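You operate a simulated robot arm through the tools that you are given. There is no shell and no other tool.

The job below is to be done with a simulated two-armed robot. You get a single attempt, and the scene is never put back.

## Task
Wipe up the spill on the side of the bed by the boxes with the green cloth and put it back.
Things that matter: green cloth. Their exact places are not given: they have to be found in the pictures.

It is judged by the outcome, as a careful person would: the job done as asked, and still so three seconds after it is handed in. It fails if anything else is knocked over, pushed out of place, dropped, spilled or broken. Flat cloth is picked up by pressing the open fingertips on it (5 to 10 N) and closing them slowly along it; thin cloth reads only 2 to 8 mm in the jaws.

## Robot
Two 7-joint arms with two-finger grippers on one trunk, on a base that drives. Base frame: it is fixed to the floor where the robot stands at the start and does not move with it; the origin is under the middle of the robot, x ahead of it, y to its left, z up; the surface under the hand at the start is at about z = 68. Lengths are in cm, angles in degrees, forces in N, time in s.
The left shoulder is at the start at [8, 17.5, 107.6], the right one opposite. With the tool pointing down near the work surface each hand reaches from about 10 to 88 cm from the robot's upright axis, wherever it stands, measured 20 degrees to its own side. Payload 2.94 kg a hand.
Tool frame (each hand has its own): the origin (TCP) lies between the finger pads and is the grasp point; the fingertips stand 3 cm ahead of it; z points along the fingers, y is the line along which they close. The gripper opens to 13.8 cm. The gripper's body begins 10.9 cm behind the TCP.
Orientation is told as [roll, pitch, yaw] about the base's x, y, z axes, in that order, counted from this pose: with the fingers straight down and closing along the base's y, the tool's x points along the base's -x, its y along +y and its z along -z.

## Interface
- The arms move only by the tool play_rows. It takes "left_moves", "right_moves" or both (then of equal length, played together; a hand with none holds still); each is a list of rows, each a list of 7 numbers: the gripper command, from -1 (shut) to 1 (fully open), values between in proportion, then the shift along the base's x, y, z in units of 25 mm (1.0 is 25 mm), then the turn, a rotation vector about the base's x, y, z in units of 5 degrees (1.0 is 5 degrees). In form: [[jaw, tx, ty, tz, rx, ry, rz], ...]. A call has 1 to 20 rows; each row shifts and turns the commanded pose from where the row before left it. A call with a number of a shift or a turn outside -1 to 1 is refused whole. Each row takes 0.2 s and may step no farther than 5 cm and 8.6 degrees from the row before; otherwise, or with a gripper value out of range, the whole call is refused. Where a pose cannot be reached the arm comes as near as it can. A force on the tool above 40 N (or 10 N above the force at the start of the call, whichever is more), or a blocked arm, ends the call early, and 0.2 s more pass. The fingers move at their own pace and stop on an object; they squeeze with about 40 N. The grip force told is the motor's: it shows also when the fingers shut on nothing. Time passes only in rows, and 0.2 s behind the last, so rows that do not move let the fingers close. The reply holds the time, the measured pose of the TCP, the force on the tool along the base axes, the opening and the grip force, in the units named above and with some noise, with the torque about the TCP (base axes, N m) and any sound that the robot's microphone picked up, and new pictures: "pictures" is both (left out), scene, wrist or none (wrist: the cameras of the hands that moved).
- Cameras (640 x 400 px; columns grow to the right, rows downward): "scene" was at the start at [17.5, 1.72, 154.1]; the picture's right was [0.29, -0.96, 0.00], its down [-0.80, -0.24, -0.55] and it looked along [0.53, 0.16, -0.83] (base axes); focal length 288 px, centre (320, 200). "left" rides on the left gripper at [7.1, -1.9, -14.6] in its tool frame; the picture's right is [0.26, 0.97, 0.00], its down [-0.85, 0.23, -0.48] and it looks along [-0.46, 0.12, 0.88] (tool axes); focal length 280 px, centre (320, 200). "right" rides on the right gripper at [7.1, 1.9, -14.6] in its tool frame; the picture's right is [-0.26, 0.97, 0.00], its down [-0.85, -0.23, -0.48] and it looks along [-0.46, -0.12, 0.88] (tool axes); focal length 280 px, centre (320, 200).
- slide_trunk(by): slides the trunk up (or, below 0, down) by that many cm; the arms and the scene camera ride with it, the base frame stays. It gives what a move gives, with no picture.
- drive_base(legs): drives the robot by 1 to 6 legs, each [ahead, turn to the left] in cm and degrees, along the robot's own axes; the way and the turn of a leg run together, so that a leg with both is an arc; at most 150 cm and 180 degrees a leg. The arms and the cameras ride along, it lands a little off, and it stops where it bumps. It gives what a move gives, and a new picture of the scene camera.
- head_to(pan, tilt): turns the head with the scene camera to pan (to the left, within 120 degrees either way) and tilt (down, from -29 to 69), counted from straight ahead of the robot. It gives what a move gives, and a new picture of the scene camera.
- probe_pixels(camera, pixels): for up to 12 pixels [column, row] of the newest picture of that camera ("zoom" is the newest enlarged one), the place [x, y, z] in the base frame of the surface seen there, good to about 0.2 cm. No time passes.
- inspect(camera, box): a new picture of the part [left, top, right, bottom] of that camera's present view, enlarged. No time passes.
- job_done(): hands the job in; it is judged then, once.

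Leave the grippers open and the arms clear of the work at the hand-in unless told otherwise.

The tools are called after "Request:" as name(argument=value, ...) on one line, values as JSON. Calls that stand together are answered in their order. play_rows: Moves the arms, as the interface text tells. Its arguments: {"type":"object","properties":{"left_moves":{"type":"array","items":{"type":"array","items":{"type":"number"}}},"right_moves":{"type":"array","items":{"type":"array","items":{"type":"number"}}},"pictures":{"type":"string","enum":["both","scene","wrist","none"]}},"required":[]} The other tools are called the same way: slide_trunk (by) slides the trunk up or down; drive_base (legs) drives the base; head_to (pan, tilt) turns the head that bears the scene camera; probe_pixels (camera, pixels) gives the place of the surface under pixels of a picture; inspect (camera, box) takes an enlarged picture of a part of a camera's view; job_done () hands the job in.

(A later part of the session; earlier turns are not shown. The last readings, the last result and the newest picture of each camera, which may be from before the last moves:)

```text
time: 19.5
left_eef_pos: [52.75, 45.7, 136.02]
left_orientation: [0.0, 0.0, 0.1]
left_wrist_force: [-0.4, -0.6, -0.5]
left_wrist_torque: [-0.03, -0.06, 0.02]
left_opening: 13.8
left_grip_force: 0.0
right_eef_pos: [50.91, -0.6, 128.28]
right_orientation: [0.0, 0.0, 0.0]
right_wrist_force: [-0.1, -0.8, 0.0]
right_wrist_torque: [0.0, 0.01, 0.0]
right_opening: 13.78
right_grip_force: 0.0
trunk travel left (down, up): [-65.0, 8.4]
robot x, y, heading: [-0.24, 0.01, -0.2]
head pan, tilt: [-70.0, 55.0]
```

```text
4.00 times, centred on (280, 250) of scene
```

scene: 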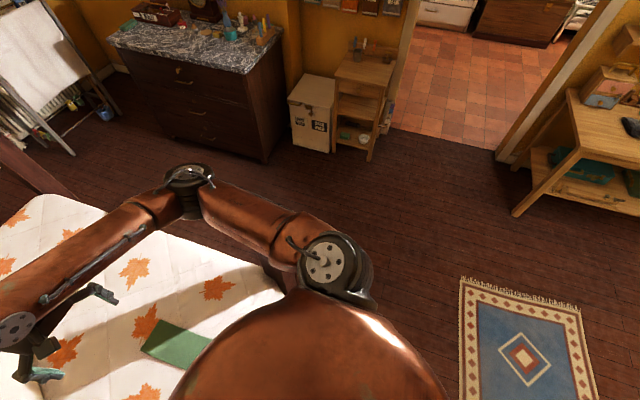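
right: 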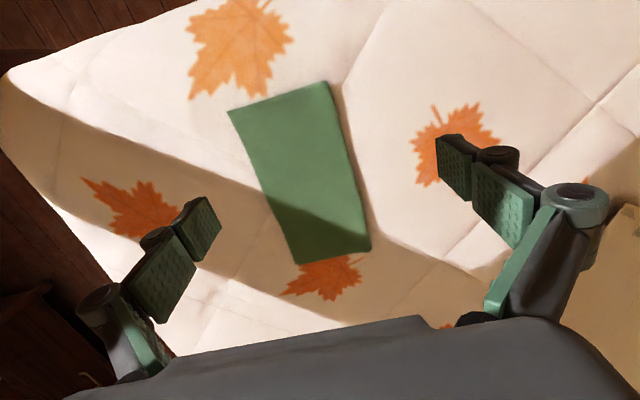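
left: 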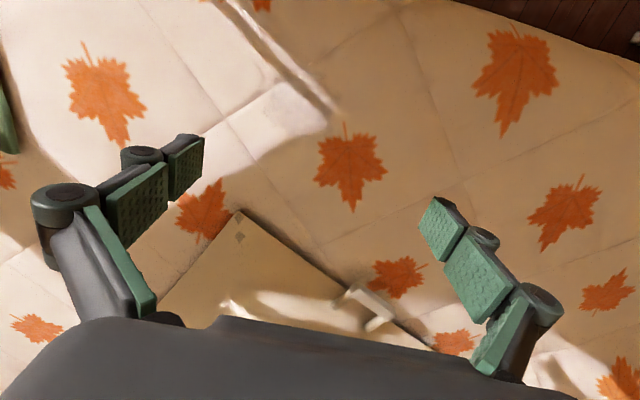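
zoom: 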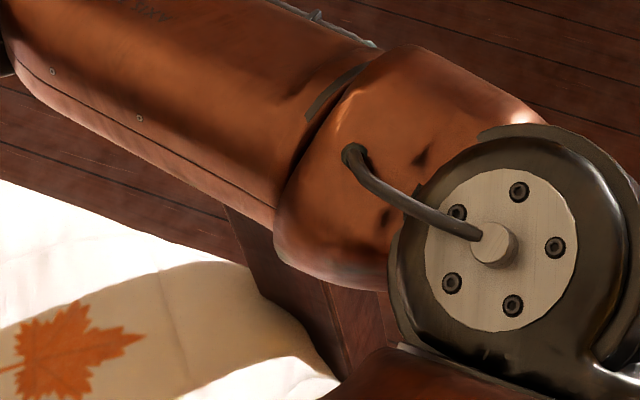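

The post stands at about (38, -45), so I keep the right arm high. While the trunk is still raised, I move the right hand up and to the right (about 25 cm), out of the left hand's way. The left hand will do the whole job, as it reaches both the cloth and the spill.

Request:
play_rows(right_moves=[[1, 0, -0.5, 1, 0, 0, 0], [1, 0, -1, 1, 0, 0, 0], [1, 0, -1, 1, 0, 0, 0], [1, 0, -1, 1, 0, 0, 0], [1, 0, -1, 0.5, 0, 0, 0], [1, 0, -1, 0, 0, 0, 0], [1, 0, -1, 0, 0, 0, 0], [1, 0, -1, 0, 0, 0, 0], [1, 0, -1, 0, 0, 0, 0], [1, 0, -0.5, 0, 0, 0, 0]], pictures="scene")

Request:
head_to(pan=5, tilt=58)

```text
time: 21.7
left_eef_pos: [52.84, 45.68, 136.1]
left_orientation: [-0.1, 0.1, 0.0]
left_wrist_force: [-0.9, -1.0, 0.6]
left_wrist_torque: [-0.02, 0.01, -0.01]
left_opening: 13.83
left_grip_force: 0.2
right_eef_pos: [50.93, -23.14, 139.51]
right_orientation: [-0.1, -0.1, 0.0]
right_wrist_force: [1.1, -0.1, -0.6]
right_wrist_torque: [0.02, 0.02, -0.04]
right_opening: 13.8
right_grip_force: 0.0
trunk travel left (down, up): [-65.0, 8.4]
robot x, y, heading: [0.09, 0.12, -0.1]
head pan, tilt: [-70.0, 55.0]
```

scene: 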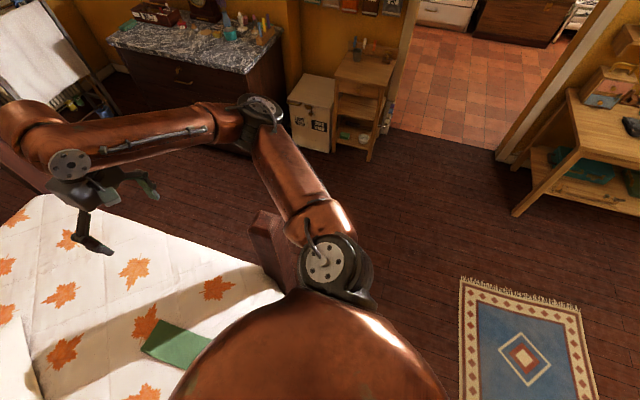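

```text
time: 23.2
left_eef_pos: [52.77, 45.69, 136.02]
left_orientation: [0.1, 0.0, 0.0]
left_wrist_force: [0.5, -0.6, 0.6]
left_wrist_torque: [0.01, 0.0, 0.0]
left_opening: 13.8
left_grip_force: 0.0
right_eef_pos: [50.96, -23.1, 139.65]
right_orientation: [0.0, 0.0, 0.0]
right_wrist_force: [-0.3, -0.1, -0.1]
right_wrist_torque: [0.02, 0.01, 0.01]
right_opening: 13.79
right_grip_force: 0.1
trunk travel left (down, up): [-65.0, 8.4]
robot x, y, heading: [-0.28, 0.2, 0.1]
head pan, tilt: [5.0, 58.0]
```

scene: 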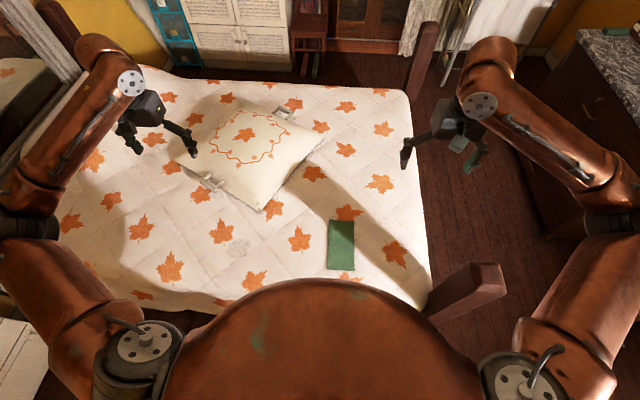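

The right arm is clear of the bed post. I'll move the right hand a bit farther right and up for more margin, and check the post top at (485, 272).

Request:
probe_pixels(camera="scene", pixels=[[485, 275], [465, 272], [497, 285], [341, 245], [330, 222], [354, 222], [353, 270], [329, 268], [610, 222], [237, 249]])

Request:
play_rows(right_moves=[[1, 0, -0.7, 0.6, 0, 0, 0], [1, 0, -0.7, 0.6, 0, 0, 0], [1, 0, -0.7, 0.6, 0, 0, 0], [1, 0, -0.7, 0.6, 0, 0, 0]], pictures="scene")

Request:
slide_trunk(by=-25)

```text
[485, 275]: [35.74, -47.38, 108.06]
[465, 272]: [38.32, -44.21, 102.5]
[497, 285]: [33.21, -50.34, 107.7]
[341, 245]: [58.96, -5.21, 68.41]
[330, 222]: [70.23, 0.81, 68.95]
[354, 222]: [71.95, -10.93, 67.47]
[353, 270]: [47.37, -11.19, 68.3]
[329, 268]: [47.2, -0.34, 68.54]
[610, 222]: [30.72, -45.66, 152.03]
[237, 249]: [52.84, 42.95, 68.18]
```

```text
time: 24.2
left_eef_pos: [52.74, 45.53, 136.02]
left_orientation: [0.0, 0.0, 0.0]
left_wrist_force: [-0.3, 0.4, -0.6]
left_wrist_torque: [-0.01, -0.02, 0.02]
left_opening: 13.81
left_grip_force: 0.2
right_eef_pos: [50.91, -30.21, 145.62]
right_orientation: [0.0, 0.0, 0.0]
right_wrist_force: [-0.4, -0.7, 0.1]
right_wrist_torque: [0.02, -0.05, -0.01]
right_opening: 13.82
right_grip_force: 0.0
trunk travel left (down, up): [-65.0, 8.4]
robot x, y, heading: [-0.01, -0.15, 0.1]
head pan, tilt: [5.0, 58.0]
```

scene: 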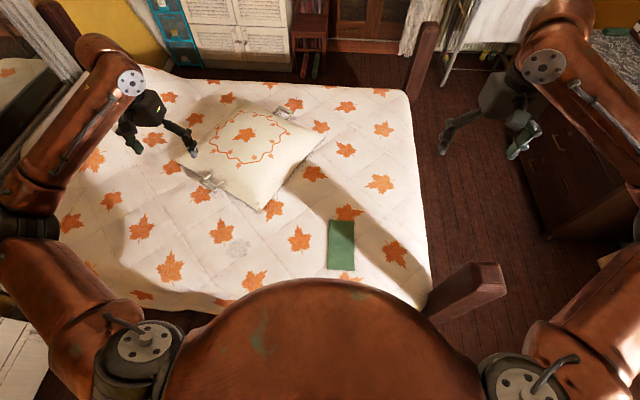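

```text
time: 26.8
left_eef_pos: [52.86, 45.73, 110.99]
left_orientation: [-0.1, 0.0, -0.1]
left_wrist_force: [-0.3, 0.4, 0.4]
left_wrist_torque: [0.01, -0.01, 0.01]
left_opening: 13.82
left_grip_force: 0.0
right_eef_pos: [50.99, -30.14, 120.67]
right_orientation: [0.0, 0.0, 0.0]
right_wrist_force: [0.7, -0.1, 0.3]
right_wrist_torque: [0.03, -0.01, -0.01]
right_opening: 13.8
right_grip_force: 0.0
trunk travel left (down, up): [-40.0, 33.4]
robot x, y, heading: [-0.03, 0.18, 0.0]
head pan, tilt: [5.0, 58.0]
```

The trunk is now at +15 and the right hand is parked at [51, -30, 121]. Next I move the left hand from [53, 46, 111] over towards the cloth centre [59, -5], coming down to about z 90, with the gripper closing to about 5 cm open.

Request:
play_rows(left_moves=[[0.5, 0.13, -1, -0.4, 0, 0, 0], [0, 0.13, -1, -0.4, 0, 0, 0], [-0.275, 0.13, -1, -0.4, 0, 0, 0], [-0.275, 0.13, -1, -0.4, 0, 0, 0], [-0.275, 0.13, -1, -0.4, 0, 0, 0], [-0.275, 0.13, -1, -0.4, 0, 0, 0], [-0.275, 0.13, -1, -0.4, 0, 0, 0], [-0.275, 0.13, -1, -0.4, 0, 0, 0], [-0.275, 0.13, -1, -0.4, 0, 0, 0], [-0.275, 0.13, -1, -0.4, 0, 0, 0], [-0.275, 0.13, -1, -0.4, 0, 0, 0], [-0.275, 0.13, -1, -0.4, 0, 0, 0], [-0.275, 0.13, -1, -0.4, 0, 0, 0], [-0.275, 0.13, -1, -0.4, 0, 0, 0], [-0.275, 0.13, -1, -0.4, 0, 0, 0], [-0.275, 0.13, -1, -0.4, 0, 0, 0], [-0.275, 0.13, -1, -0.4, 0, 0, 0], [-0.275, 0.13, -1, -0.4, 0, 0, 0], [-0.275, 0.13, -1, -0.4, 0, 0, 0], [-0.275, 0.13, -1, -0.4, 0, 0, 0]])

```text
time: 31.0
left_eef_pos: [59.48, -4.47, 90.92]
left_orientation: [0.1, 0.0, 0.0]
left_wrist_force: [0.8, -0.9, 0.1]
left_wrist_torque: [0.06, 0.0, -0.03]
left_opening: 5.0
left_grip_force: 0.0
right_eef_pos: [51.07, -30.45, 120.59]
right_orientation: [0.2, 0.0, -0.1]
right_wrist_force: [0.6, 0.3, -0.5]
right_wrist_torque: [0.0, 0.02, -0.02]
right_opening: 13.8
right_grip_force: 0.1
trunk travel left (down, up): [-40.0, 33.4]
robot x, y, heading: [0.1, -0.25, 0.1]
head pan, tilt: [5.0, 58.0]
```

scene: 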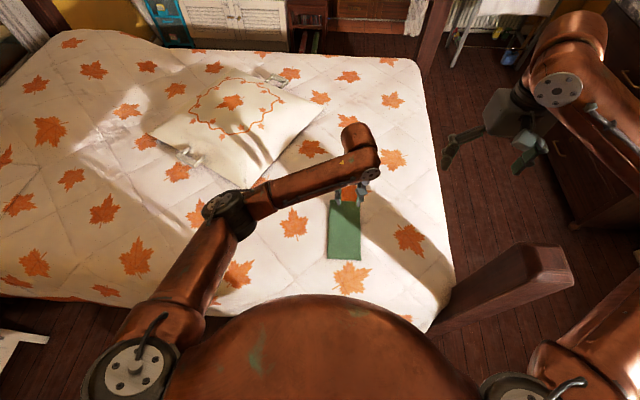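
left: 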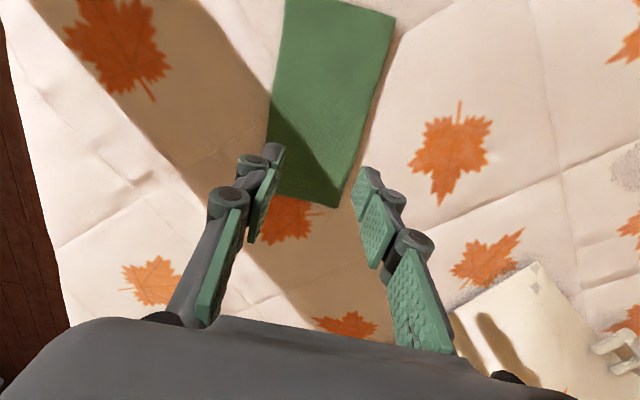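

The left hand is above the cloth centre at [59.5, -4.5, 90.9] with 5 cm opening. I go down to TCP z≈73.4 (tips at ≈70.4), just above the cloth.

Request:
play_rows(left_moves=[[-0.275, 0, -0.05, -1, 0, 0, 0], [-0.275, 0, -0.05, -1, 0, 0, 0], [-0.275, 0, 0, -1, 0, 0, 0], [-0.275, 0, 0, -1, 0, 0, 0], [-0.275, 0, 0, -1, 0, 0, 0], [-0.275, 0, 0, -1, 0, 0, 0], [-0.275, 0, 0, -0.6, 0, 0, 0]])

```text
time: 32.6
left_eef_pos: [59.12, -4.54, 74.64]
left_orientation: [0.1, 0.0, 0.0]
left_wrist_force: [-0.7, 0.1, -0.1]
left_wrist_torque: [0.0, -0.05, -0.01]
left_opening: 5.01
left_grip_force: 0.0
right_eef_pos: [51.17, -30.2, 120.54]
right_orientation: [0.0, 0.0, 0.0]
right_wrist_force: [-0.4, 0.3, 0.2]
right_wrist_torque: [0.0, -0.05, 0.02]
right_opening: 13.8
right_grip_force: 0.1
trunk travel left (down, up): [-40.0, 33.4]
robot x, y, heading: [0.13, 0.07, -0.0]
head pan, tilt: [5.0, 58.0]
```

scene: 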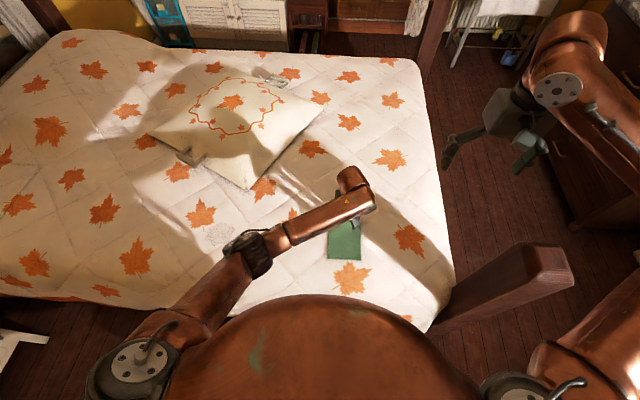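
left: 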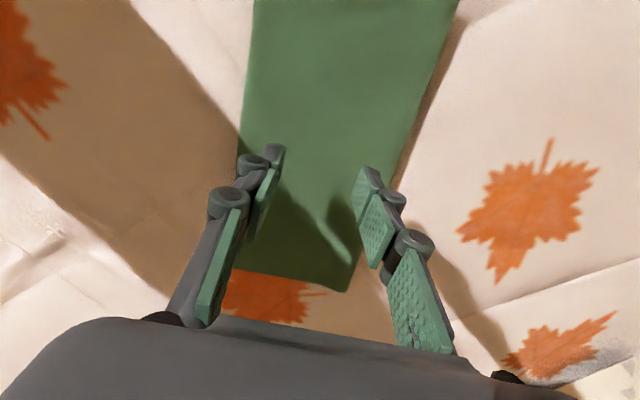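

Tips are ~3 cm above the cloth and within its width. I lower slowly until I feel contact.

Request:
play_rows(left_moves=[[-0.275, 0, 0, -0.5, 0, 0, 0], [-0.275, 0, 0, -0.4, 0, 0, 0], [-0.275, 0, 0, -0.2, 0, 0, 0], [-0.275, 0, 0, -0.1, 0, 0, 0]], pictures="wrist")

```text
time: 33.6
left_eef_pos: [59.16, -4.46, 71.6]
left_orientation: [0.0, 0.0, 0.1]
left_wrist_force: [-0.1, 0.8, -0.1]
left_wrist_torque: [-0.02, 0.01, 0.02]
left_opening: 4.98
left_grip_force: 0.1
right_eef_pos: [51.02, -30.34, 120.6]
right_orientation: [0.0, 0.0, 0.0]
right_wrist_force: [0.4, 0.8, 0.0]
right_wrist_torque: [0.04, -0.01, 0.0]
right_opening: 13.76
right_grip_force: 0.2
trunk travel left (down, up): [-40.0, 33.4]
robot x, y, heading: [0.02, 0.13, -0.1]
head pan, tilt: [5.0, 58.0]
```

left: 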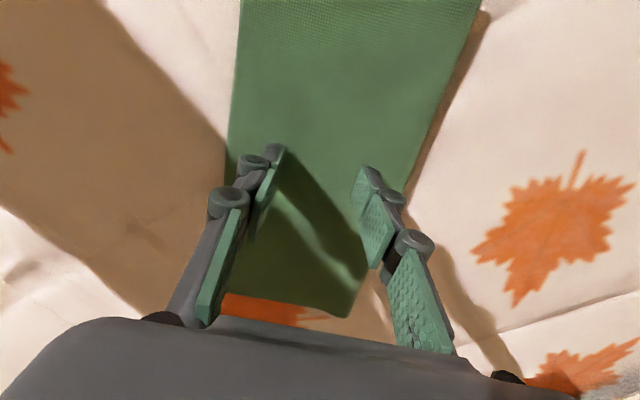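

No contact yet at TCP z 71.6. I lower in small steps of 2 mm.

Request:
play_rows(left_moves=[[-0.275, 0, 0, -0.1, 0, 0, 0], [-0.275, 0, 0, -0.08, 0, 0, 0], [-0.275, 0, 0, 0, 0, 0, 0]], pictures="none")

```text
time: 34.4
left_eef_pos: [59.11, -4.59, 71.17]
left_orientation: [-0.1, 0.1, 0.0]
left_wrist_force: [-0.7, 0.4, 3.7]
left_wrist_torque: [0.02, 0.03, 0.01]
left_opening: 4.99
left_grip_force: 0.2
right_eef_pos: [51.03, -30.21, 120.49]
right_orientation: [0.0, 0.1, -0.1]
right_wrist_force: [-0.9, 0.3, 0.0]
right_wrist_torque: [-0.04, -0.01, 0.01]
right_opening: 13.78
right_grip_force: 0.0
trunk travel left (down, up): [-40.0, 33.4]
robot x, y, heading: [-0.23, 0.15, 0.2]
head pan, tilt: [5.0, 58.0]
```

Contact: 3.7 N up at z 71.17. A little more to reach about 7 N.

Request:
play_rows(left_moves=[[-0.275, 0, 0, -0.06, 0, 0, 0], [-0.275, 0, 0, 0, 0, 0, 0]], pictures="none")

```text
time: 35.0
left_eef_pos: [59.1, -4.63, 71.09]
left_orientation: [0.0, -0.2, 0.0]
left_wrist_force: [-2.6, 0.8, 20.2]
left_wrist_torque: [0.14, 0.12, -0.02]
left_opening: 5.07
left_grip_force: 2.9
right_eef_pos: [50.91, -30.28, 120.68]
right_orientation: [0.0, 0.0, 0.1]
right_wrist_force: [0.8, 0.5, -0.5]
right_wrist_torque: [0.0, -0.01, 0.0]
right_opening: 13.83
right_grip_force: 0.0
trunk travel left (down, up): [-40.0, 33.4]
robot x, y, heading: [0.12, 0.33, 0.2]
head pan, tilt: [5.0, 58.0]
```

20 N is too much – the surface is stiff. I back off by about 1 mm.

Request:
play_rows(left_moves=[[-0.275, 0, 0, 0.035, 0, 0, 0], [-0.275, 0, 0, 0, 0, 0, 0]], pictures="none")

```text
time: 35.6
left_eef_pos: [59.17, -4.5, 71.11]
left_orientation: [0.0, -0.1, 0.1]
left_wrist_force: [-1.3, -0.1, 16.1]
left_wrist_torque: [0.11, 0.1, -0.02]
left_opening: 5.1
left_grip_force: 1.1
right_eef_pos: [51.01, -30.26, 120.61]
right_orientation: [0.0, 0.0, 0.0]
right_wrist_force: [-0.8, 0.4, -0.4]
right_wrist_torque: [0.0, 0.01, 0.0]
right_opening: 13.8
right_grip_force: 0.0
trunk travel left (down, up): [-40.0, 33.4]
robot x, y, heading: [-0.27, -0.07, -0.0]
head pan, tilt: [5.0, 58.0]
```

Request:
play_rows(left_moves=[[-0.275, 0, 0, 0.03, 0, 0, 0], [-0.275, 0, 0, 0, 0, 0, 0]], pictures="none")

```text
time: 36.2
left_eef_pos: [59.22, -4.57, 71.12]
left_orientation: [0.1, 0.0, 0.0]
left_wrist_force: [-0.2, 0.9, 11.2]
left_wrist_torque: [0.07, 0.0, -0.02]
left_opening: 5.07
left_grip_force: 0.4
right_eef_pos: [51.01, -30.2, 120.67]
right_orientation: [0.0, 0.0, 0.0]
right_wrist_force: [-0.1, 0.1, -0.3]
right_wrist_torque: [0.03, -0.02, 0.01]
right_opening: 13.78
right_grip_force: 0.1
trunk travel left (down, up): [-40.0, 33.4]
robot x, y, heading: [-0.05, -0.15, 0.1]
head pan, tilt: [5.0, 58.0]
```

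About 11 N. I'll ease slightly more and start closing slowly, watching the force in chunks.

Request:
play_rows(left_moves=[[-0.275, 0, 0, 0.02, 0, 0, 0], [-0.32, 0, 0, 0, 0, 0, 0], [-0.38, 0, 0, 0, 0, 0, 0], [-0.44, 0, 0, 0, 0, 0, 0]], pictures="wrist")

```text
time: 37.2
left_eef_pos: [59.21, -4.68, 71.22]
left_orientation: [0.0, 0.0, 0.0]
left_wrist_force: [-1.3, -0.9, 4.3]
left_wrist_torque: [0.0, 0.01, -0.01]
left_opening: 3.75
left_grip_force: 0.0
right_eef_pos: [50.98, -30.36, 120.59]
right_orientation: [0.0, -0.1, 0.0]
right_wrist_force: [0.1, -0.5, -0.1]
right_wrist_torque: [-0.02, -0.03, 0.02]
right_opening: 13.78
right_grip_force: 0.0
trunk travel left (down, up): [-40.0, 33.4]
robot x, y, heading: [0.16, 0.05, 0.1]
head pan, tilt: [5.0, 58.0]
```

left: 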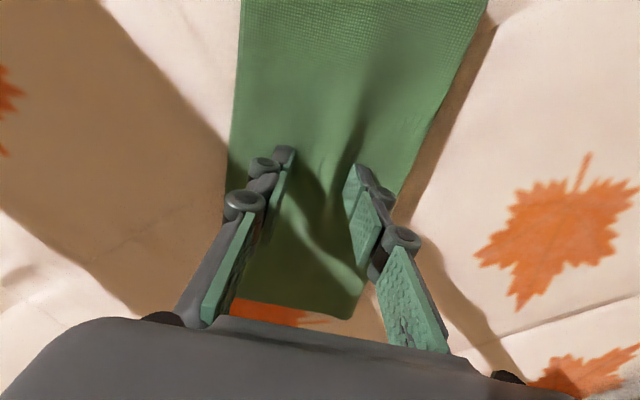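

A fold is forming between the fingers. Force is 4.3 N, so I press slightly more and continue closing.

Request:
play_rows(left_moves=[[-0.47, 0, 0, -0.02, 0, 0, 0], [-0.52, 0, 0, 0, 0, 0, 0], [-0.57, 0, 0, 0, 0, 0, 0], [-0.62, 0, 0, 0, 0, 0, 0]], pictures="wrist")

```text
time: 38.2
left_eef_pos: [59.35, -4.68, 71.08]
left_orientation: [0.0, 0.0, 0.0]
left_wrist_force: [0.4, 0.4, 5.3]
left_wrist_torque: [0.01, 0.0, 0.01]
left_opening: 2.47
left_grip_force: 0.1
right_eef_pos: [50.89, -30.21, 120.57]
right_orientation: [0.0, 0.1, 0.0]
right_wrist_force: [-0.2, 0.5, -0.4]
right_wrist_torque: [-0.01, -0.04, 0.02]
right_opening: 13.8
right_grip_force: 0.1
trunk travel left (down, up): [-40.0, 33.4]
robot x, y, heading: [-0.09, 0.05, 0.3]
head pan, tilt: [5.0, 58.0]
```

left: 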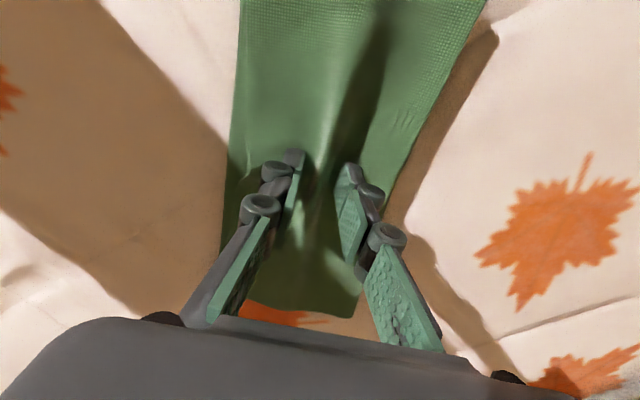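

The ridge is growing (opening 2.5 cm, 5.3 N). I continue to close.

Request:
play_rows(left_moves=[[-0.66, 0, 0, -0.01, 0, 0, 0], [-0.72, 0, 0, 0, 0, 0, 0], [-0.78, 0, 0, 0, 0, 0, 0], [-0.84, 0, 0, 0, 0, 0, 0], [-0.9, 0, 0, 0, 0, 0, 0], [-1, 0, 0, 0, 0, 0, 0], [-1, 0, 0, 0, 0, 0, 0], [-1, 0, 0, 0, 0, 0, 0]], pictures="both")

```text
time: 40.0
left_eef_pos: [59.13, -4.69, 71.22]
left_orientation: [0.0, 0.1, 0.0]
left_wrist_force: [-0.4, -1.2, -0.9]
left_wrist_torque: [0.12, 0.05, -0.01]
left_opening: 0.73
left_grip_force: 41.0
right_eef_pos: [51.05, -30.28, 120.49]
right_orientation: [-0.1, 0.0, 0.0]
right_wrist_force: [0.1, 0.1, -0.2]
right_wrist_torque: [0.01, 0.0, 0.0]
right_opening: 13.81
right_grip_force: 0.1
trunk travel left (down, up): [-40.0, 33.4]
robot x, y, heading: [0.21, -0.12, 0.1]
head pan, tilt: [5.0, 58.0]
```

scene: 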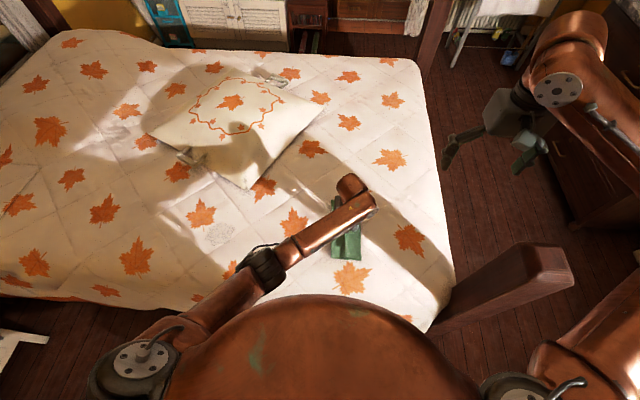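
left: 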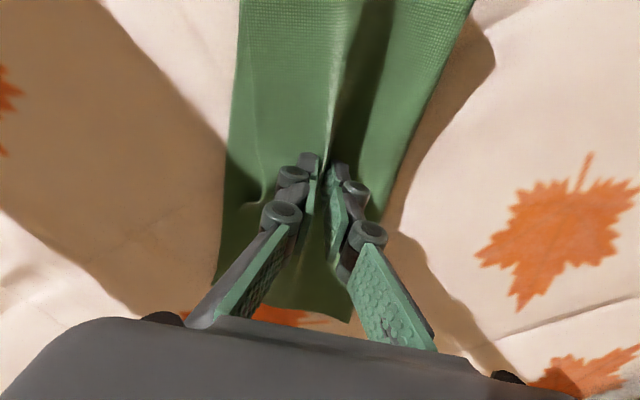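

Grip holds 0.73 cm with 41 N – the cloth is pinched. I lift slowly about 12 cm and look.

Request:
play_rows(left_moves=[[-1, 0, 0, 0.3, 0, 0, 0], [-1, 0, 0, 0.5, 0, 0, 0], [-1, 0, 0, 0.7, 0, 0, 0], [-1, 0, 0, 0.8, 0, 0, 0], [-1, 0, 0, 0.8, 0, 0, 0], [-1, 0, 0, 0.8, 0, 0, 0], [-1, 0, 0, 0.8, 0, 0, 0]], pictures="both")

```text
time: 41.6
left_eef_pos: [59.09, -4.67, 82.83]
left_orientation: [-0.1, 0.0, 0.0]
left_wrist_force: [-0.4, 0.0, -0.1]
left_wrist_torque: [-0.02, 0.01, 0.01]
left_opening: 0.0
left_grip_force: 28.8
right_eef_pos: [50.88, -30.17, 120.52]
right_orientation: [0.1, 0.0, 0.0]
right_wrist_force: [-0.5, 0.8, -1.1]
right_wrist_torque: [0.02, -0.01, 0.01]
right_opening: 13.82
right_grip_force: 0.1
trunk travel left (down, up): [-40.0, 33.4]
robot x, y, heading: [0.06, 0.46, 0.0]
head pan, tilt: [5.0, 58.0]
```

scene: 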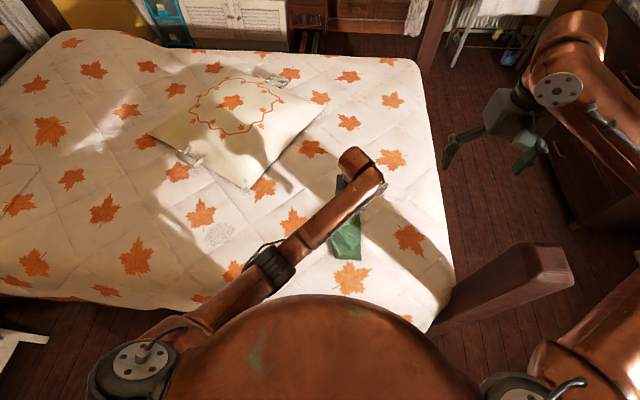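
left: 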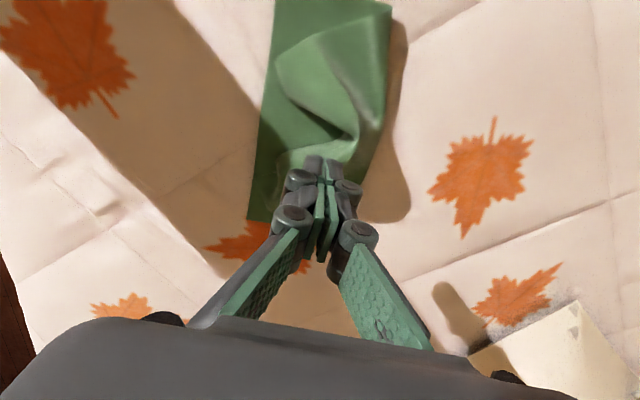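

The opening reads 0.0 – the cloth slipped out and now lies with a ridge. I'll raise the hand a little, open, and inspect the cloth's shape.

Request:
play_rows(left_moves=[[-0.7, -0.5, 0, 1, 0, 0, 0], [-0.275, -0.5, 0, 1, 0, 0, 0], [-0.275, -0.5, 0, 1, 0, 0, 0]], pictures="both")

Request:
inspect(camera="left", box=[200, 0, 456, 160])

Request:
probe_pixels(camera="left", pixels=[[320, 60], [300, 60], [340, 60], [320, 90], [340, 110], [320, 120], [350, 130], [360, 90], [330, 140], [300, 130], [290, 20], [380, 150]])

```text
time: 42.4
left_eef_pos: [55.4, -4.62, 90.3]
left_orientation: [0.1, 0.1, 0.0]
left_wrist_force: [0.6, -0.1, -0.5]
left_wrist_torque: [0.01, 0.0, 0.03]
left_opening: 5.01
left_grip_force: 0.0
right_eef_pos: [50.97, -30.2, 120.49]
right_orientation: [0.1, 0.0, 0.0]
right_wrist_force: [-0.1, 0.7, 0.8]
right_wrist_torque: [-0.02, -0.03, 0.01]
right_opening: 13.77
right_grip_force: 0.1
trunk travel left (down, up): [-40.0, 33.4]
robot x, y, heading: [-0.14, 0.18, 0.0]
head pan, tilt: [5.0, 58.0]
```

scene: 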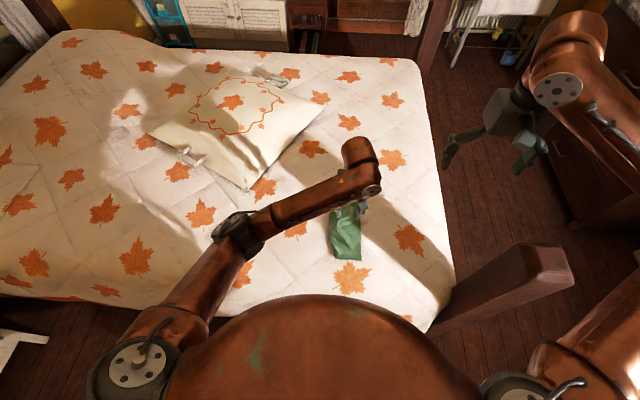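
left: 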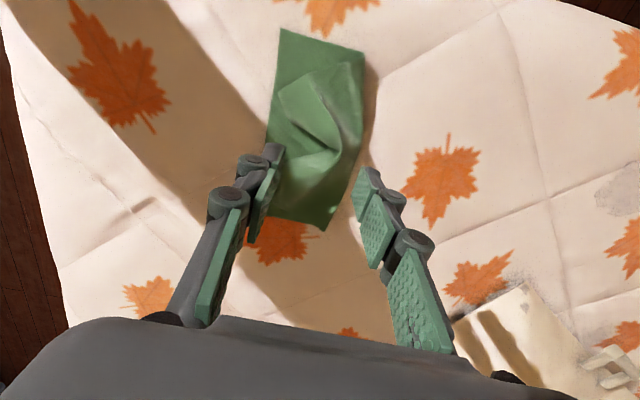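

```text
2.50 times, centred on (328, 80) of left
```

zoom: 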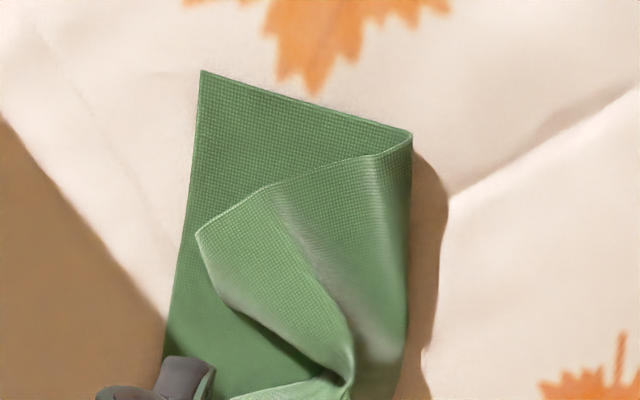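

```text
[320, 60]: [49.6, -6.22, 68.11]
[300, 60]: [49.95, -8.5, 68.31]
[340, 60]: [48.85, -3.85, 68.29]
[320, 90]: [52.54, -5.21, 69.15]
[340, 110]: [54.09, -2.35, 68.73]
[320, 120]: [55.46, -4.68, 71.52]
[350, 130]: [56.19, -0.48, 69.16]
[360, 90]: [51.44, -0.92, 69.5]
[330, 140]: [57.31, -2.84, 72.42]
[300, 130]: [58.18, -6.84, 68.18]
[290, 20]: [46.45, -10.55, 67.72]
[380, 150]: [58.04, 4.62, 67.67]
```

Only the upper layer of the folded cloth was caught: the cloth is folded with its fold along the +y edge (right side in the wrist view). I'll back the hand off to see the whole cloth.

Request:
play_rows(left_moves=[[-0.275, -1, 0, 1, 0, 0, 0], [-0.275, -1, 0, 1, 0, 0, 0], [-0.275, -1, 0, 1, 0, 0, 0], [-0.275, -0.5, 0, 1, 0, 0, 0]], pictures="both")

Request:
inspect(camera="left", box=[232, 30, 424, 150])

Request:
inspect(camera="scene", box=[296, 190, 392, 270])

```text
time: 43.4
left_eef_pos: [46.82, -4.53, 100.35]
left_orientation: [0.0, -0.1, 0.0]
left_wrist_force: [0.4, 0.0, -0.4]
left_wrist_torque: [0.0, -0.01, -0.01]
left_opening: 4.99
left_grip_force: 0.0
right_eef_pos: [51.1, -30.16, 120.55]
right_orientation: [0.0, 0.0, 0.1]
right_wrist_force: [0.7, 0.9, 0.3]
right_wrist_torque: [0.01, 0.0, 0.0]
right_opening: 13.8
right_grip_force: 0.0
trunk travel left (down, up): [-40.0, 33.4]
robot x, y, heading: [-0.26, -0.02, 0.2]
head pan, tilt: [5.0, 58.0]
```

scene: 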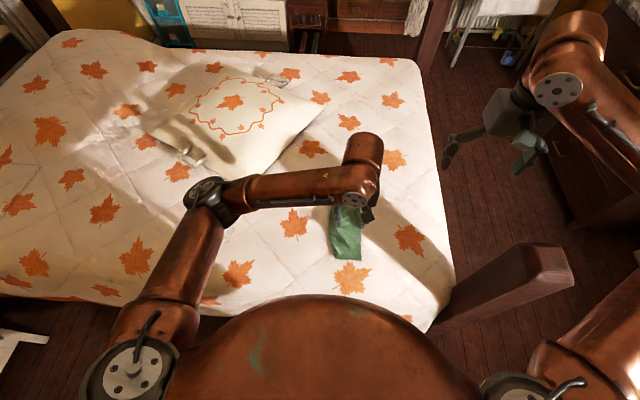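
left: 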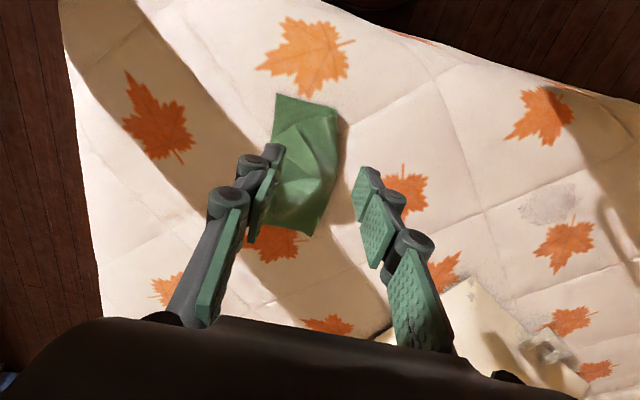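

```text
3.33 times, centred on (328, 90) of left
```

zoom: 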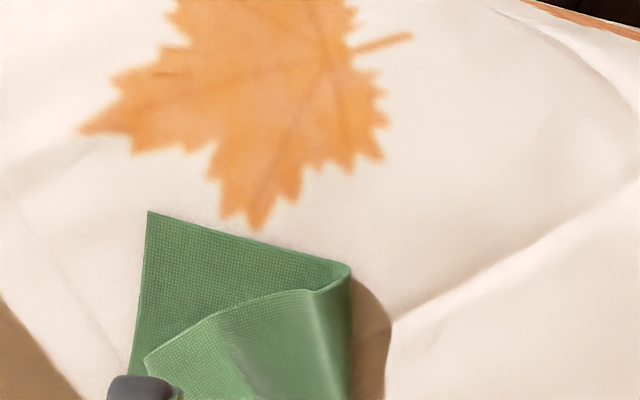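

```text
5.00 times, centred on (344, 230) of scene
```

zoom: 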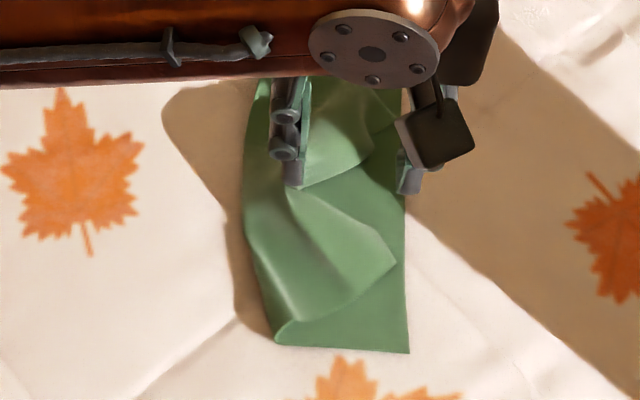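

The fold edge is on the left (+y) side in this scene zoom. I'll move the hand +y 17 cm so it doesn't hide the cloth, and take a look.

Request:
play_rows(left_moves=[[-0.275, 0, 1, 0, 0, 0, 0], [-0.275, 0, 1, 0, 0, 0, 0], [-0.275, 0, 1, 0, 0, 0, 0], [-0.275, 0, 1, 0, 0, 0, 0], [-0.275, 0, 1, 0, 0, 0, 0], [-0.275, 0, 1, 0, 0, 0, 0], [-0.275, 0, 1, 0, 0, 0, 0]], pictures="both")

Request:
inspect(camera="scene", box=[296, 190, 392, 270])

Request:
probe_pixels(camera="zoom", pixels=[[280, 335], [408, 350], [247, 200], [395, 262], [300, 200], [285, 280], [340, 150], [250, 120], [370, 80], [290, 60], [260, 260], [400, 180]])

```text
time: 45.0
left_eef_pos: [46.85, 13.06, 100.15]
left_orientation: [-0.1, 0.0, 0.0]
left_wrist_force: [0.3, 0.1, 0.1]
left_wrist_torque: [-0.02, 0.0, -0.02]
left_opening: 4.99
left_grip_force: 0.1
right_eef_pos: [50.99, -30.21, 120.6]
right_orientation: [0.1, 0.0, -0.1]
right_wrist_force: [-0.3, -0.1, -0.1]
right_wrist_torque: [-0.04, 0.01, -0.01]
right_opening: 13.8
right_grip_force: 0.0
trunk travel left (down, up): [-40.0, 33.4]
robot x, y, heading: [-0.06, 0.14, 0.1]
head pan, tilt: [5.0, 58.0]
```

scene: 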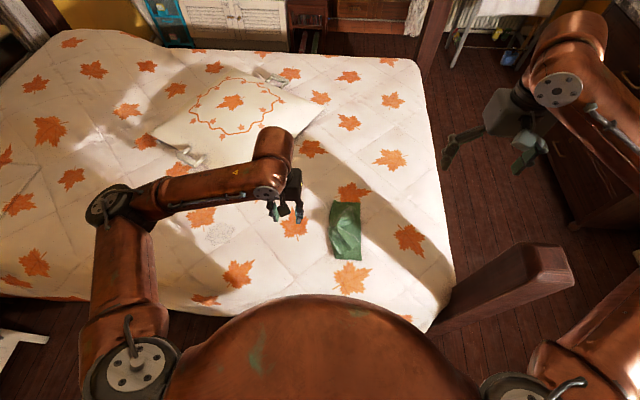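
left: 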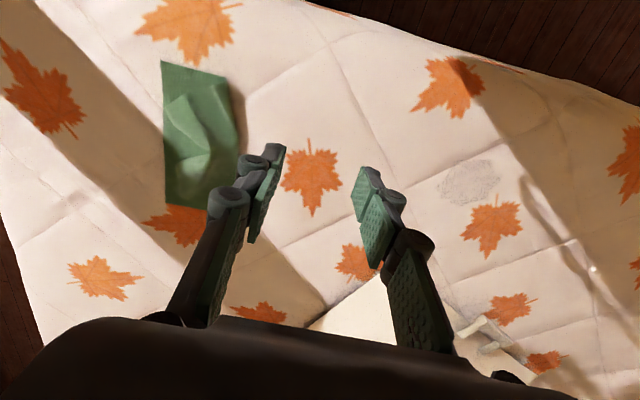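

```text
5.00 times, centred on (344, 230) of scene
```

zoom: 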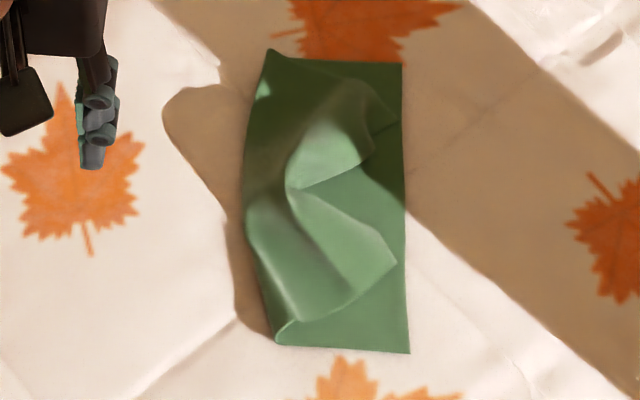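

```text
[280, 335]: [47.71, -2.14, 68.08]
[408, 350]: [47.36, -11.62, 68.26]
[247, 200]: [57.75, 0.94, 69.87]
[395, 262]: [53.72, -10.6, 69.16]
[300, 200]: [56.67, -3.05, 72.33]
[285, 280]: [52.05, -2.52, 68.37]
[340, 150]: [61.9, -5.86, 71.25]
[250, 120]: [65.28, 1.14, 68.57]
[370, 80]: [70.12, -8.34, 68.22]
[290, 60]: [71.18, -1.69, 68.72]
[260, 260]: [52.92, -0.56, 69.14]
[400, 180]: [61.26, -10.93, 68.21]
```

The bottom layer is still in its original place. Now I'll grip the fold edge (y≈+1) so both layers are caught: outer finger outside the edge at y≈+3, inner finger on the cloth at y≈-4, opening 7 cm, hand tilted 5° so that the outer finger is slightly lower. I move to above it.

Request:
play_rows(left_moves=[[0.015, 0.584, -0.59, -0.9, -1, 0, 0], [0.015, 0.584, -0.59, -0.9, 0, 0, 0], [0.015, 0.584, -0.59, -0.9, 0, 0, 0], [0.015, 0.584, -0.59, -0.9, 0, 0, 0], [0.015, 0.584, -0.59, -0.9, 0, 0, 0], [0.015, 0.584, -0.59, -0.9, 0, 0, 0], [0.015, 0.584, -0.59, -0.9, 0, 0, 0], [0.015, 0.584, -0.59, -0.9, 0, 0, 0], [0.015, 0.584, -0.59, -0.9, 0, 0, 0]], pictures="both")

```text
time: 47.0
left_eef_pos: [60.03, -0.46, 80.12]
left_orientation: [-4.8, 0.0, 0.0]
left_wrist_force: [0.1, -1.1, 0.5]
left_wrist_torque: [0.05, 0.03, -0.03]
left_opening: 6.99
left_grip_force: 0.1
right_eef_pos: [51.06, -30.29, 120.41]
right_orientation: [0.2, 0.2, 0.0]
right_wrist_force: [-0.7, 0.5, 0.7]
right_wrist_torque: [0.04, 0.02, 0.02]
right_opening: 13.8
right_grip_force: 0.0
trunk travel left (down, up): [-40.0, 33.4]
robot x, y, heading: [-0.43, -0.18, 0.1]
head pan, tilt: [5.0, 58.0]
```

scene: 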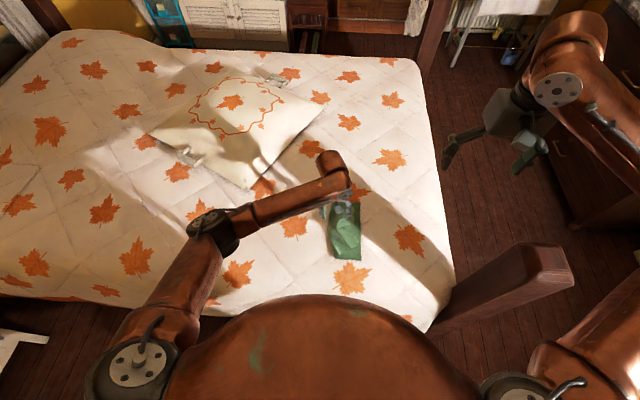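
left: 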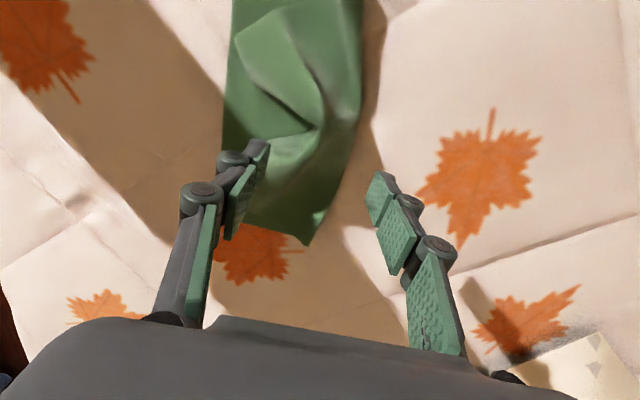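

The outer finger (right in the wrist view) is outside the cloth edge, the inner one above the cloth. I lower to just above contact.

Request:
play_rows(left_moves=[[0.015, 0, 0, -0.9, 0, 0, 0], [0.015, 0, 0, -0.9, 0, 0, 0], [0.015, 0, 0, -0.8, 0, 0, 0], [0.015, 0, 0, -0.5, 0, 0, 0], [0.015, 0, 0, -0.2, 0, 0, 0]], pictures="wrist")

```text
time: 48.2
left_eef_pos: [59.8, -0.49, 71.85]
left_orientation: [-4.9, 0.0, 0.0]
left_wrist_force: [-0.4, 0.0, -0.4]
left_wrist_torque: [0.0, 0.01, -0.01]
left_opening: 6.99
left_grip_force: 0.1
right_eef_pos: [51.17, -30.29, 120.52]
right_orientation: [0.1, 0.1, 0.0]
right_wrist_force: [0.0, 0.0, -0.6]
right_wrist_torque: [0.03, 0.0, 0.0]
right_opening: 13.79
right_grip_force: 0.1
trunk travel left (down, up): [-40.0, 33.4]
robot x, y, heading: [-0.3, 0.25, -0.0]
head pan, tilt: [5.0, 58.0]
```

left: 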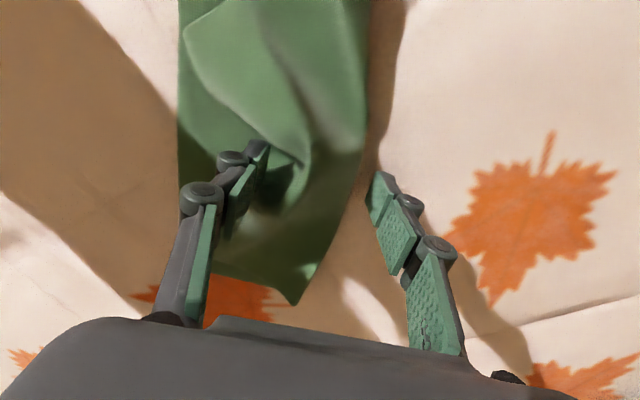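

Request:
play_rows(left_moves=[[0.015, 0, 0, -0.2, 0, 0, 0], [0.015, 0, 0, -0.1, 0, 0, 0], [0.015, 0, 0, 0, 0, 0, 0]], pictures="none")

```text
time: 49.0
left_eef_pos: [59.84, -0.44, 71.15]
left_orientation: [-5.0, 0.0, 0.0]
left_wrist_force: [1.8, -0.3, 2.6]
left_wrist_torque: [0.1, -0.04, -0.01]
left_opening: 7.02
left_grip_force: 0.6
right_eef_pos: [51.04, -30.24, 120.56]
right_orientation: [0.0, -0.1, -0.1]
right_wrist_force: [0.7, -0.3, 1.3]
right_wrist_torque: [0.0, 0.01, 0.0]
right_opening: 13.8
right_grip_force: 0.0
trunk travel left (down, up): [-40.0, 33.4]
robot x, y, heading: [0.12, 0.12, 0.3]
head pan, tilt: [5.0, 58.0]
```

Torque sign says the outer finger touches the quilt first. I reduce the tilt by 2.5° and press slightly so both fingers bear.

Request:
play_rows(left_moves=[[0.015, 0, 0, 0, 0.5, 0, 0], [0.015, 0, 0, -0.05, 0, 0, 0], [0.015, 0, 0, 0, 0, 0, 0]], pictures="wrist")

```text
time: 49.8
left_eef_pos: [59.88, -0.42, 71.01]
left_orientation: [-2.5, 0.0, 0.0]
left_wrist_force: [0.1, -0.7, -0.2]
left_wrist_torque: [0.01, -0.01, 0.02]
left_opening: 6.99
left_grip_force: 0.0
right_eef_pos: [50.97, -30.19, 120.44]
right_orientation: [0.0, 0.1, 0.0]
right_wrist_force: [1.0, -0.5, -0.3]
right_wrist_torque: [0.03, 0.01, -0.01]
right_opening: 13.81
right_grip_force: 0.2
trunk travel left (down, up): [-40.0, 33.4]
robot x, y, heading: [0.31, -0.12, -0.2]
head pan, tilt: [5.0, 58.0]
```

left: 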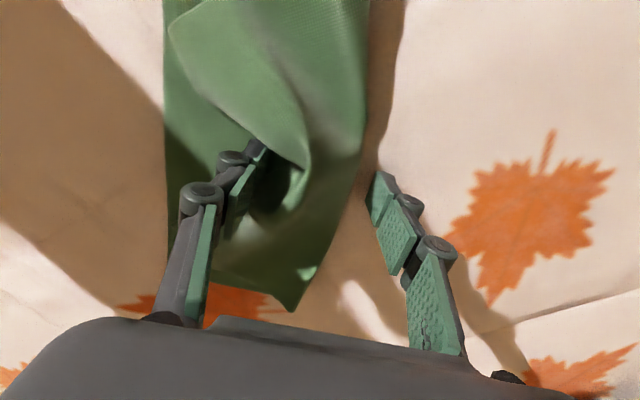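

Request:
play_rows(left_moves=[[0.015, 0, 0, -0.06, 0, 0, 0], [0.015, 0, 0, -0.04, 0, 0, 0], [0.015, 0, 0, 0, 0, 0, 0]], pictures="none")

```text
time: 50.6
left_eef_pos: [59.95, -0.28, 70.82]
left_orientation: [-2.5, -0.1, 0.0]
left_wrist_force: [0.1, 2.9, 12.5]
left_wrist_torque: [0.58, 0.0, -0.03]
left_opening: 7.48
left_grip_force: 2.7
right_eef_pos: [50.98, -30.23, 120.51]
right_orientation: [-0.1, -0.1, 0.0]
right_wrist_force: [0.9, 0.1, -0.5]
right_wrist_torque: [-0.03, 0.02, 0.0]
right_opening: 13.81
right_grip_force: 0.1
trunk travel left (down, up): [-40.0, 33.4]
robot x, y, heading: [-0.05, -0.19, -0.1]
head pan, tilt: [5.0, 58.0]
```

The outer finger bears all the load (torque +0.58). I level the hand (tilt 0) and check.

Request:
play_rows(left_moves=[[0.015, 0, 0, 0, 0.5, 0, 0], [0.015, 0, 0, 0, 0, 0, 0]], pictures="none")

```text
time: 51.2
left_eef_pos: [59.92, -0.69, 70.78]
left_orientation: [-0.1, -0.1, 0.0]
left_wrist_force: [5.5, -2.2, 10.8]
left_wrist_torque: [-0.55, -0.11, 0.18]
left_opening: 7.37
left_grip_force: 2.6
right_eef_pos: [50.93, -30.2, 120.56]
right_orientation: [0.0, 0.0, 0.0]
right_wrist_force: [0.3, 0.4, 0.7]
right_wrist_torque: [-0.02, 0.01, -0.04]
right_opening: 13.79
right_grip_force: 0.1
trunk travel left (down, up): [-40.0, 33.4]
robot x, y, heading: [-0.16, 0.3, 0.2]
head pan, tilt: [5.0, 58.0]
```

Now the inner finger presses the cloth with ~11 N and the outer one hovers just above the quilt – good. I start closing slowly.

Request:
play_rows(left_moves=[[0.0, 0, 0, 0, -0.1, 0, 0], [-0.06, 0, 0, 0, 0, 0, 0], [-0.12, 0, 0, 0, 0, 0, 0], [-0.18, 0, 0, 0, 0, 0, 0], [-0.24, 0, 0, 0, 0, 0, 0]], pictures="both")

```text
time: 52.4
left_eef_pos: [59.78, -0.78, 71.02]
left_orientation: [-0.5, -0.2, -0.1]
left_wrist_force: [3.7, -9.9, 25.0]
left_wrist_torque: [-1.23, -0.04, 0.18]
left_opening: 6.23
left_grip_force: 7.6
right_eef_pos: [50.96, -30.34, 120.62]
right_orientation: [0.1, 0.0, -0.1]
right_wrist_force: [-1.3, 0.1, 0.3]
right_wrist_torque: [-0.03, 0.03, -0.01]
right_opening: 13.8
right_grip_force: 0.0
trunk travel left (down, up): [-40.0, 33.4]
robot x, y, heading: [-0.08, 0.03, -0.0]
head pan, tilt: [5.0, 58.0]
```

scene: 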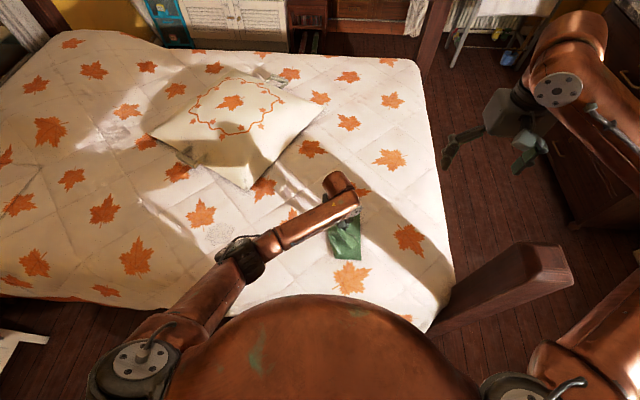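
left: 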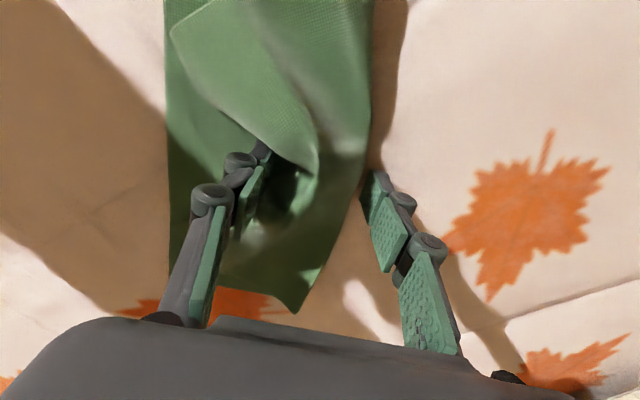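

The force rises to 25 N since the fingertips reach lower as they close. I ease up and continue closing.

Request:
play_rows(left_moves=[[-0.26, 0, 0, 0.06, 0, 0, 0], [-0.26, 0, 0, 0, 0, 0, 0]], pictures="none")

```text
time: 53.0
left_eef_pos: [59.8, -0.54, 70.94]
left_orientation: [-0.4, 0.0, 0.0]
left_wrist_force: [0.3, -9.9, 21.6]
left_wrist_torque: [-1.1, 0.05, 0.01]
left_opening: 6.03
left_grip_force: 7.0
right_eef_pos: [50.87, -30.29, 120.47]
right_orientation: [0.0, 0.0, 0.0]
right_wrist_force: [-0.2, 0.0, 0.7]
right_wrist_torque: [-0.02, -0.02, 0.02]
right_opening: 13.77
right_grip_force: 0.1
trunk travel left (down, up): [-40.0, 33.4]
robot x, y, heading: [0.18, -0.1, -0.1]
head pan, tilt: [5.0, 58.0]
```

Request:
play_rows(left_moves=[[-0.26, 0, 0, 0.06, 0, 0, 0], [-0.28, 0, 0, 0.02, 0, 0, 0], [-0.28, 0, 0, 0, 0, 0, 0]], pictures="none")

```text
time: 53.8
left_eef_pos: [59.81, -0.27, 71.03]
left_orientation: [-0.2, 0.2, 0.1]
left_wrist_force: [-0.8, -4.4, 12.1]
left_wrist_torque: [-0.6, 0.08, -0.02]
left_opening: 5.13
left_grip_force: 3.2
right_eef_pos: [51.01, -30.15, 120.68]
right_orientation: [0.0, 0.0, 0.0]
right_wrist_force: [0.4, 1.1, -0.2]
right_wrist_torque: [0.0, -0.04, 0.03]
right_opening: 13.79
right_grip_force: 0.0
trunk travel left (down, up): [-40.0, 33.4]
robot x, y, heading: [0.13, 0.03, -0.1]
head pan, tilt: [5.0, 58.0]
```

12 N now, inner finger pressing. I continue closing with a tiny lift per row.

Request:
play_rows(left_moves=[[-0.34, 0, 0, 0.01, 0, 0, 0], [-0.4, 0, 0, 0.01, 0, 0, 0], [-0.46, 0, 0, 0.01, 0, 0, 0], [-0.46, 0, 0, 0, 0, 0, 0]], pictures="wrist")

```text
time: 54.8
left_eef_pos: [59.91, -0.33, 71.07]
left_orientation: [-0.4, 0.0, 0.0]
left_wrist_force: [0.4, -1.6, 6.1]
left_wrist_torque: [-0.19, 0.05, 0.01]
left_opening: 3.81
left_grip_force: 0.4
right_eef_pos: [50.91, -30.19, 120.49]
right_orientation: [0.0, 0.0, 0.0]
right_wrist_force: [-0.6, -0.2, -0.2]
right_wrist_torque: [-0.02, 0.04, 0.01]
right_opening: 13.79
right_grip_force: 0.1
trunk travel left (down, up): [-40.0, 33.4]
robot x, y, heading: [0.0, -0.14, 0.0]
head pan, tilt: [5.0, 58.0]
```

left: 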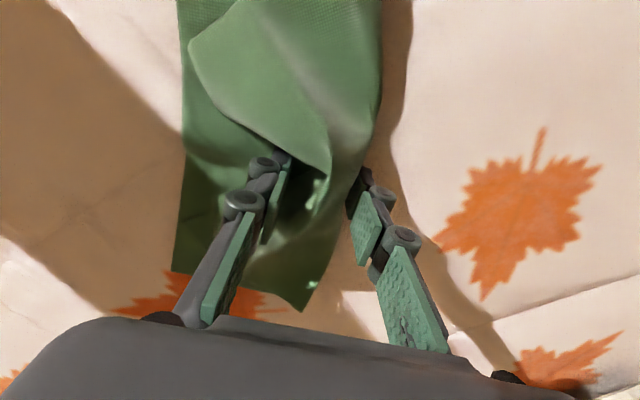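

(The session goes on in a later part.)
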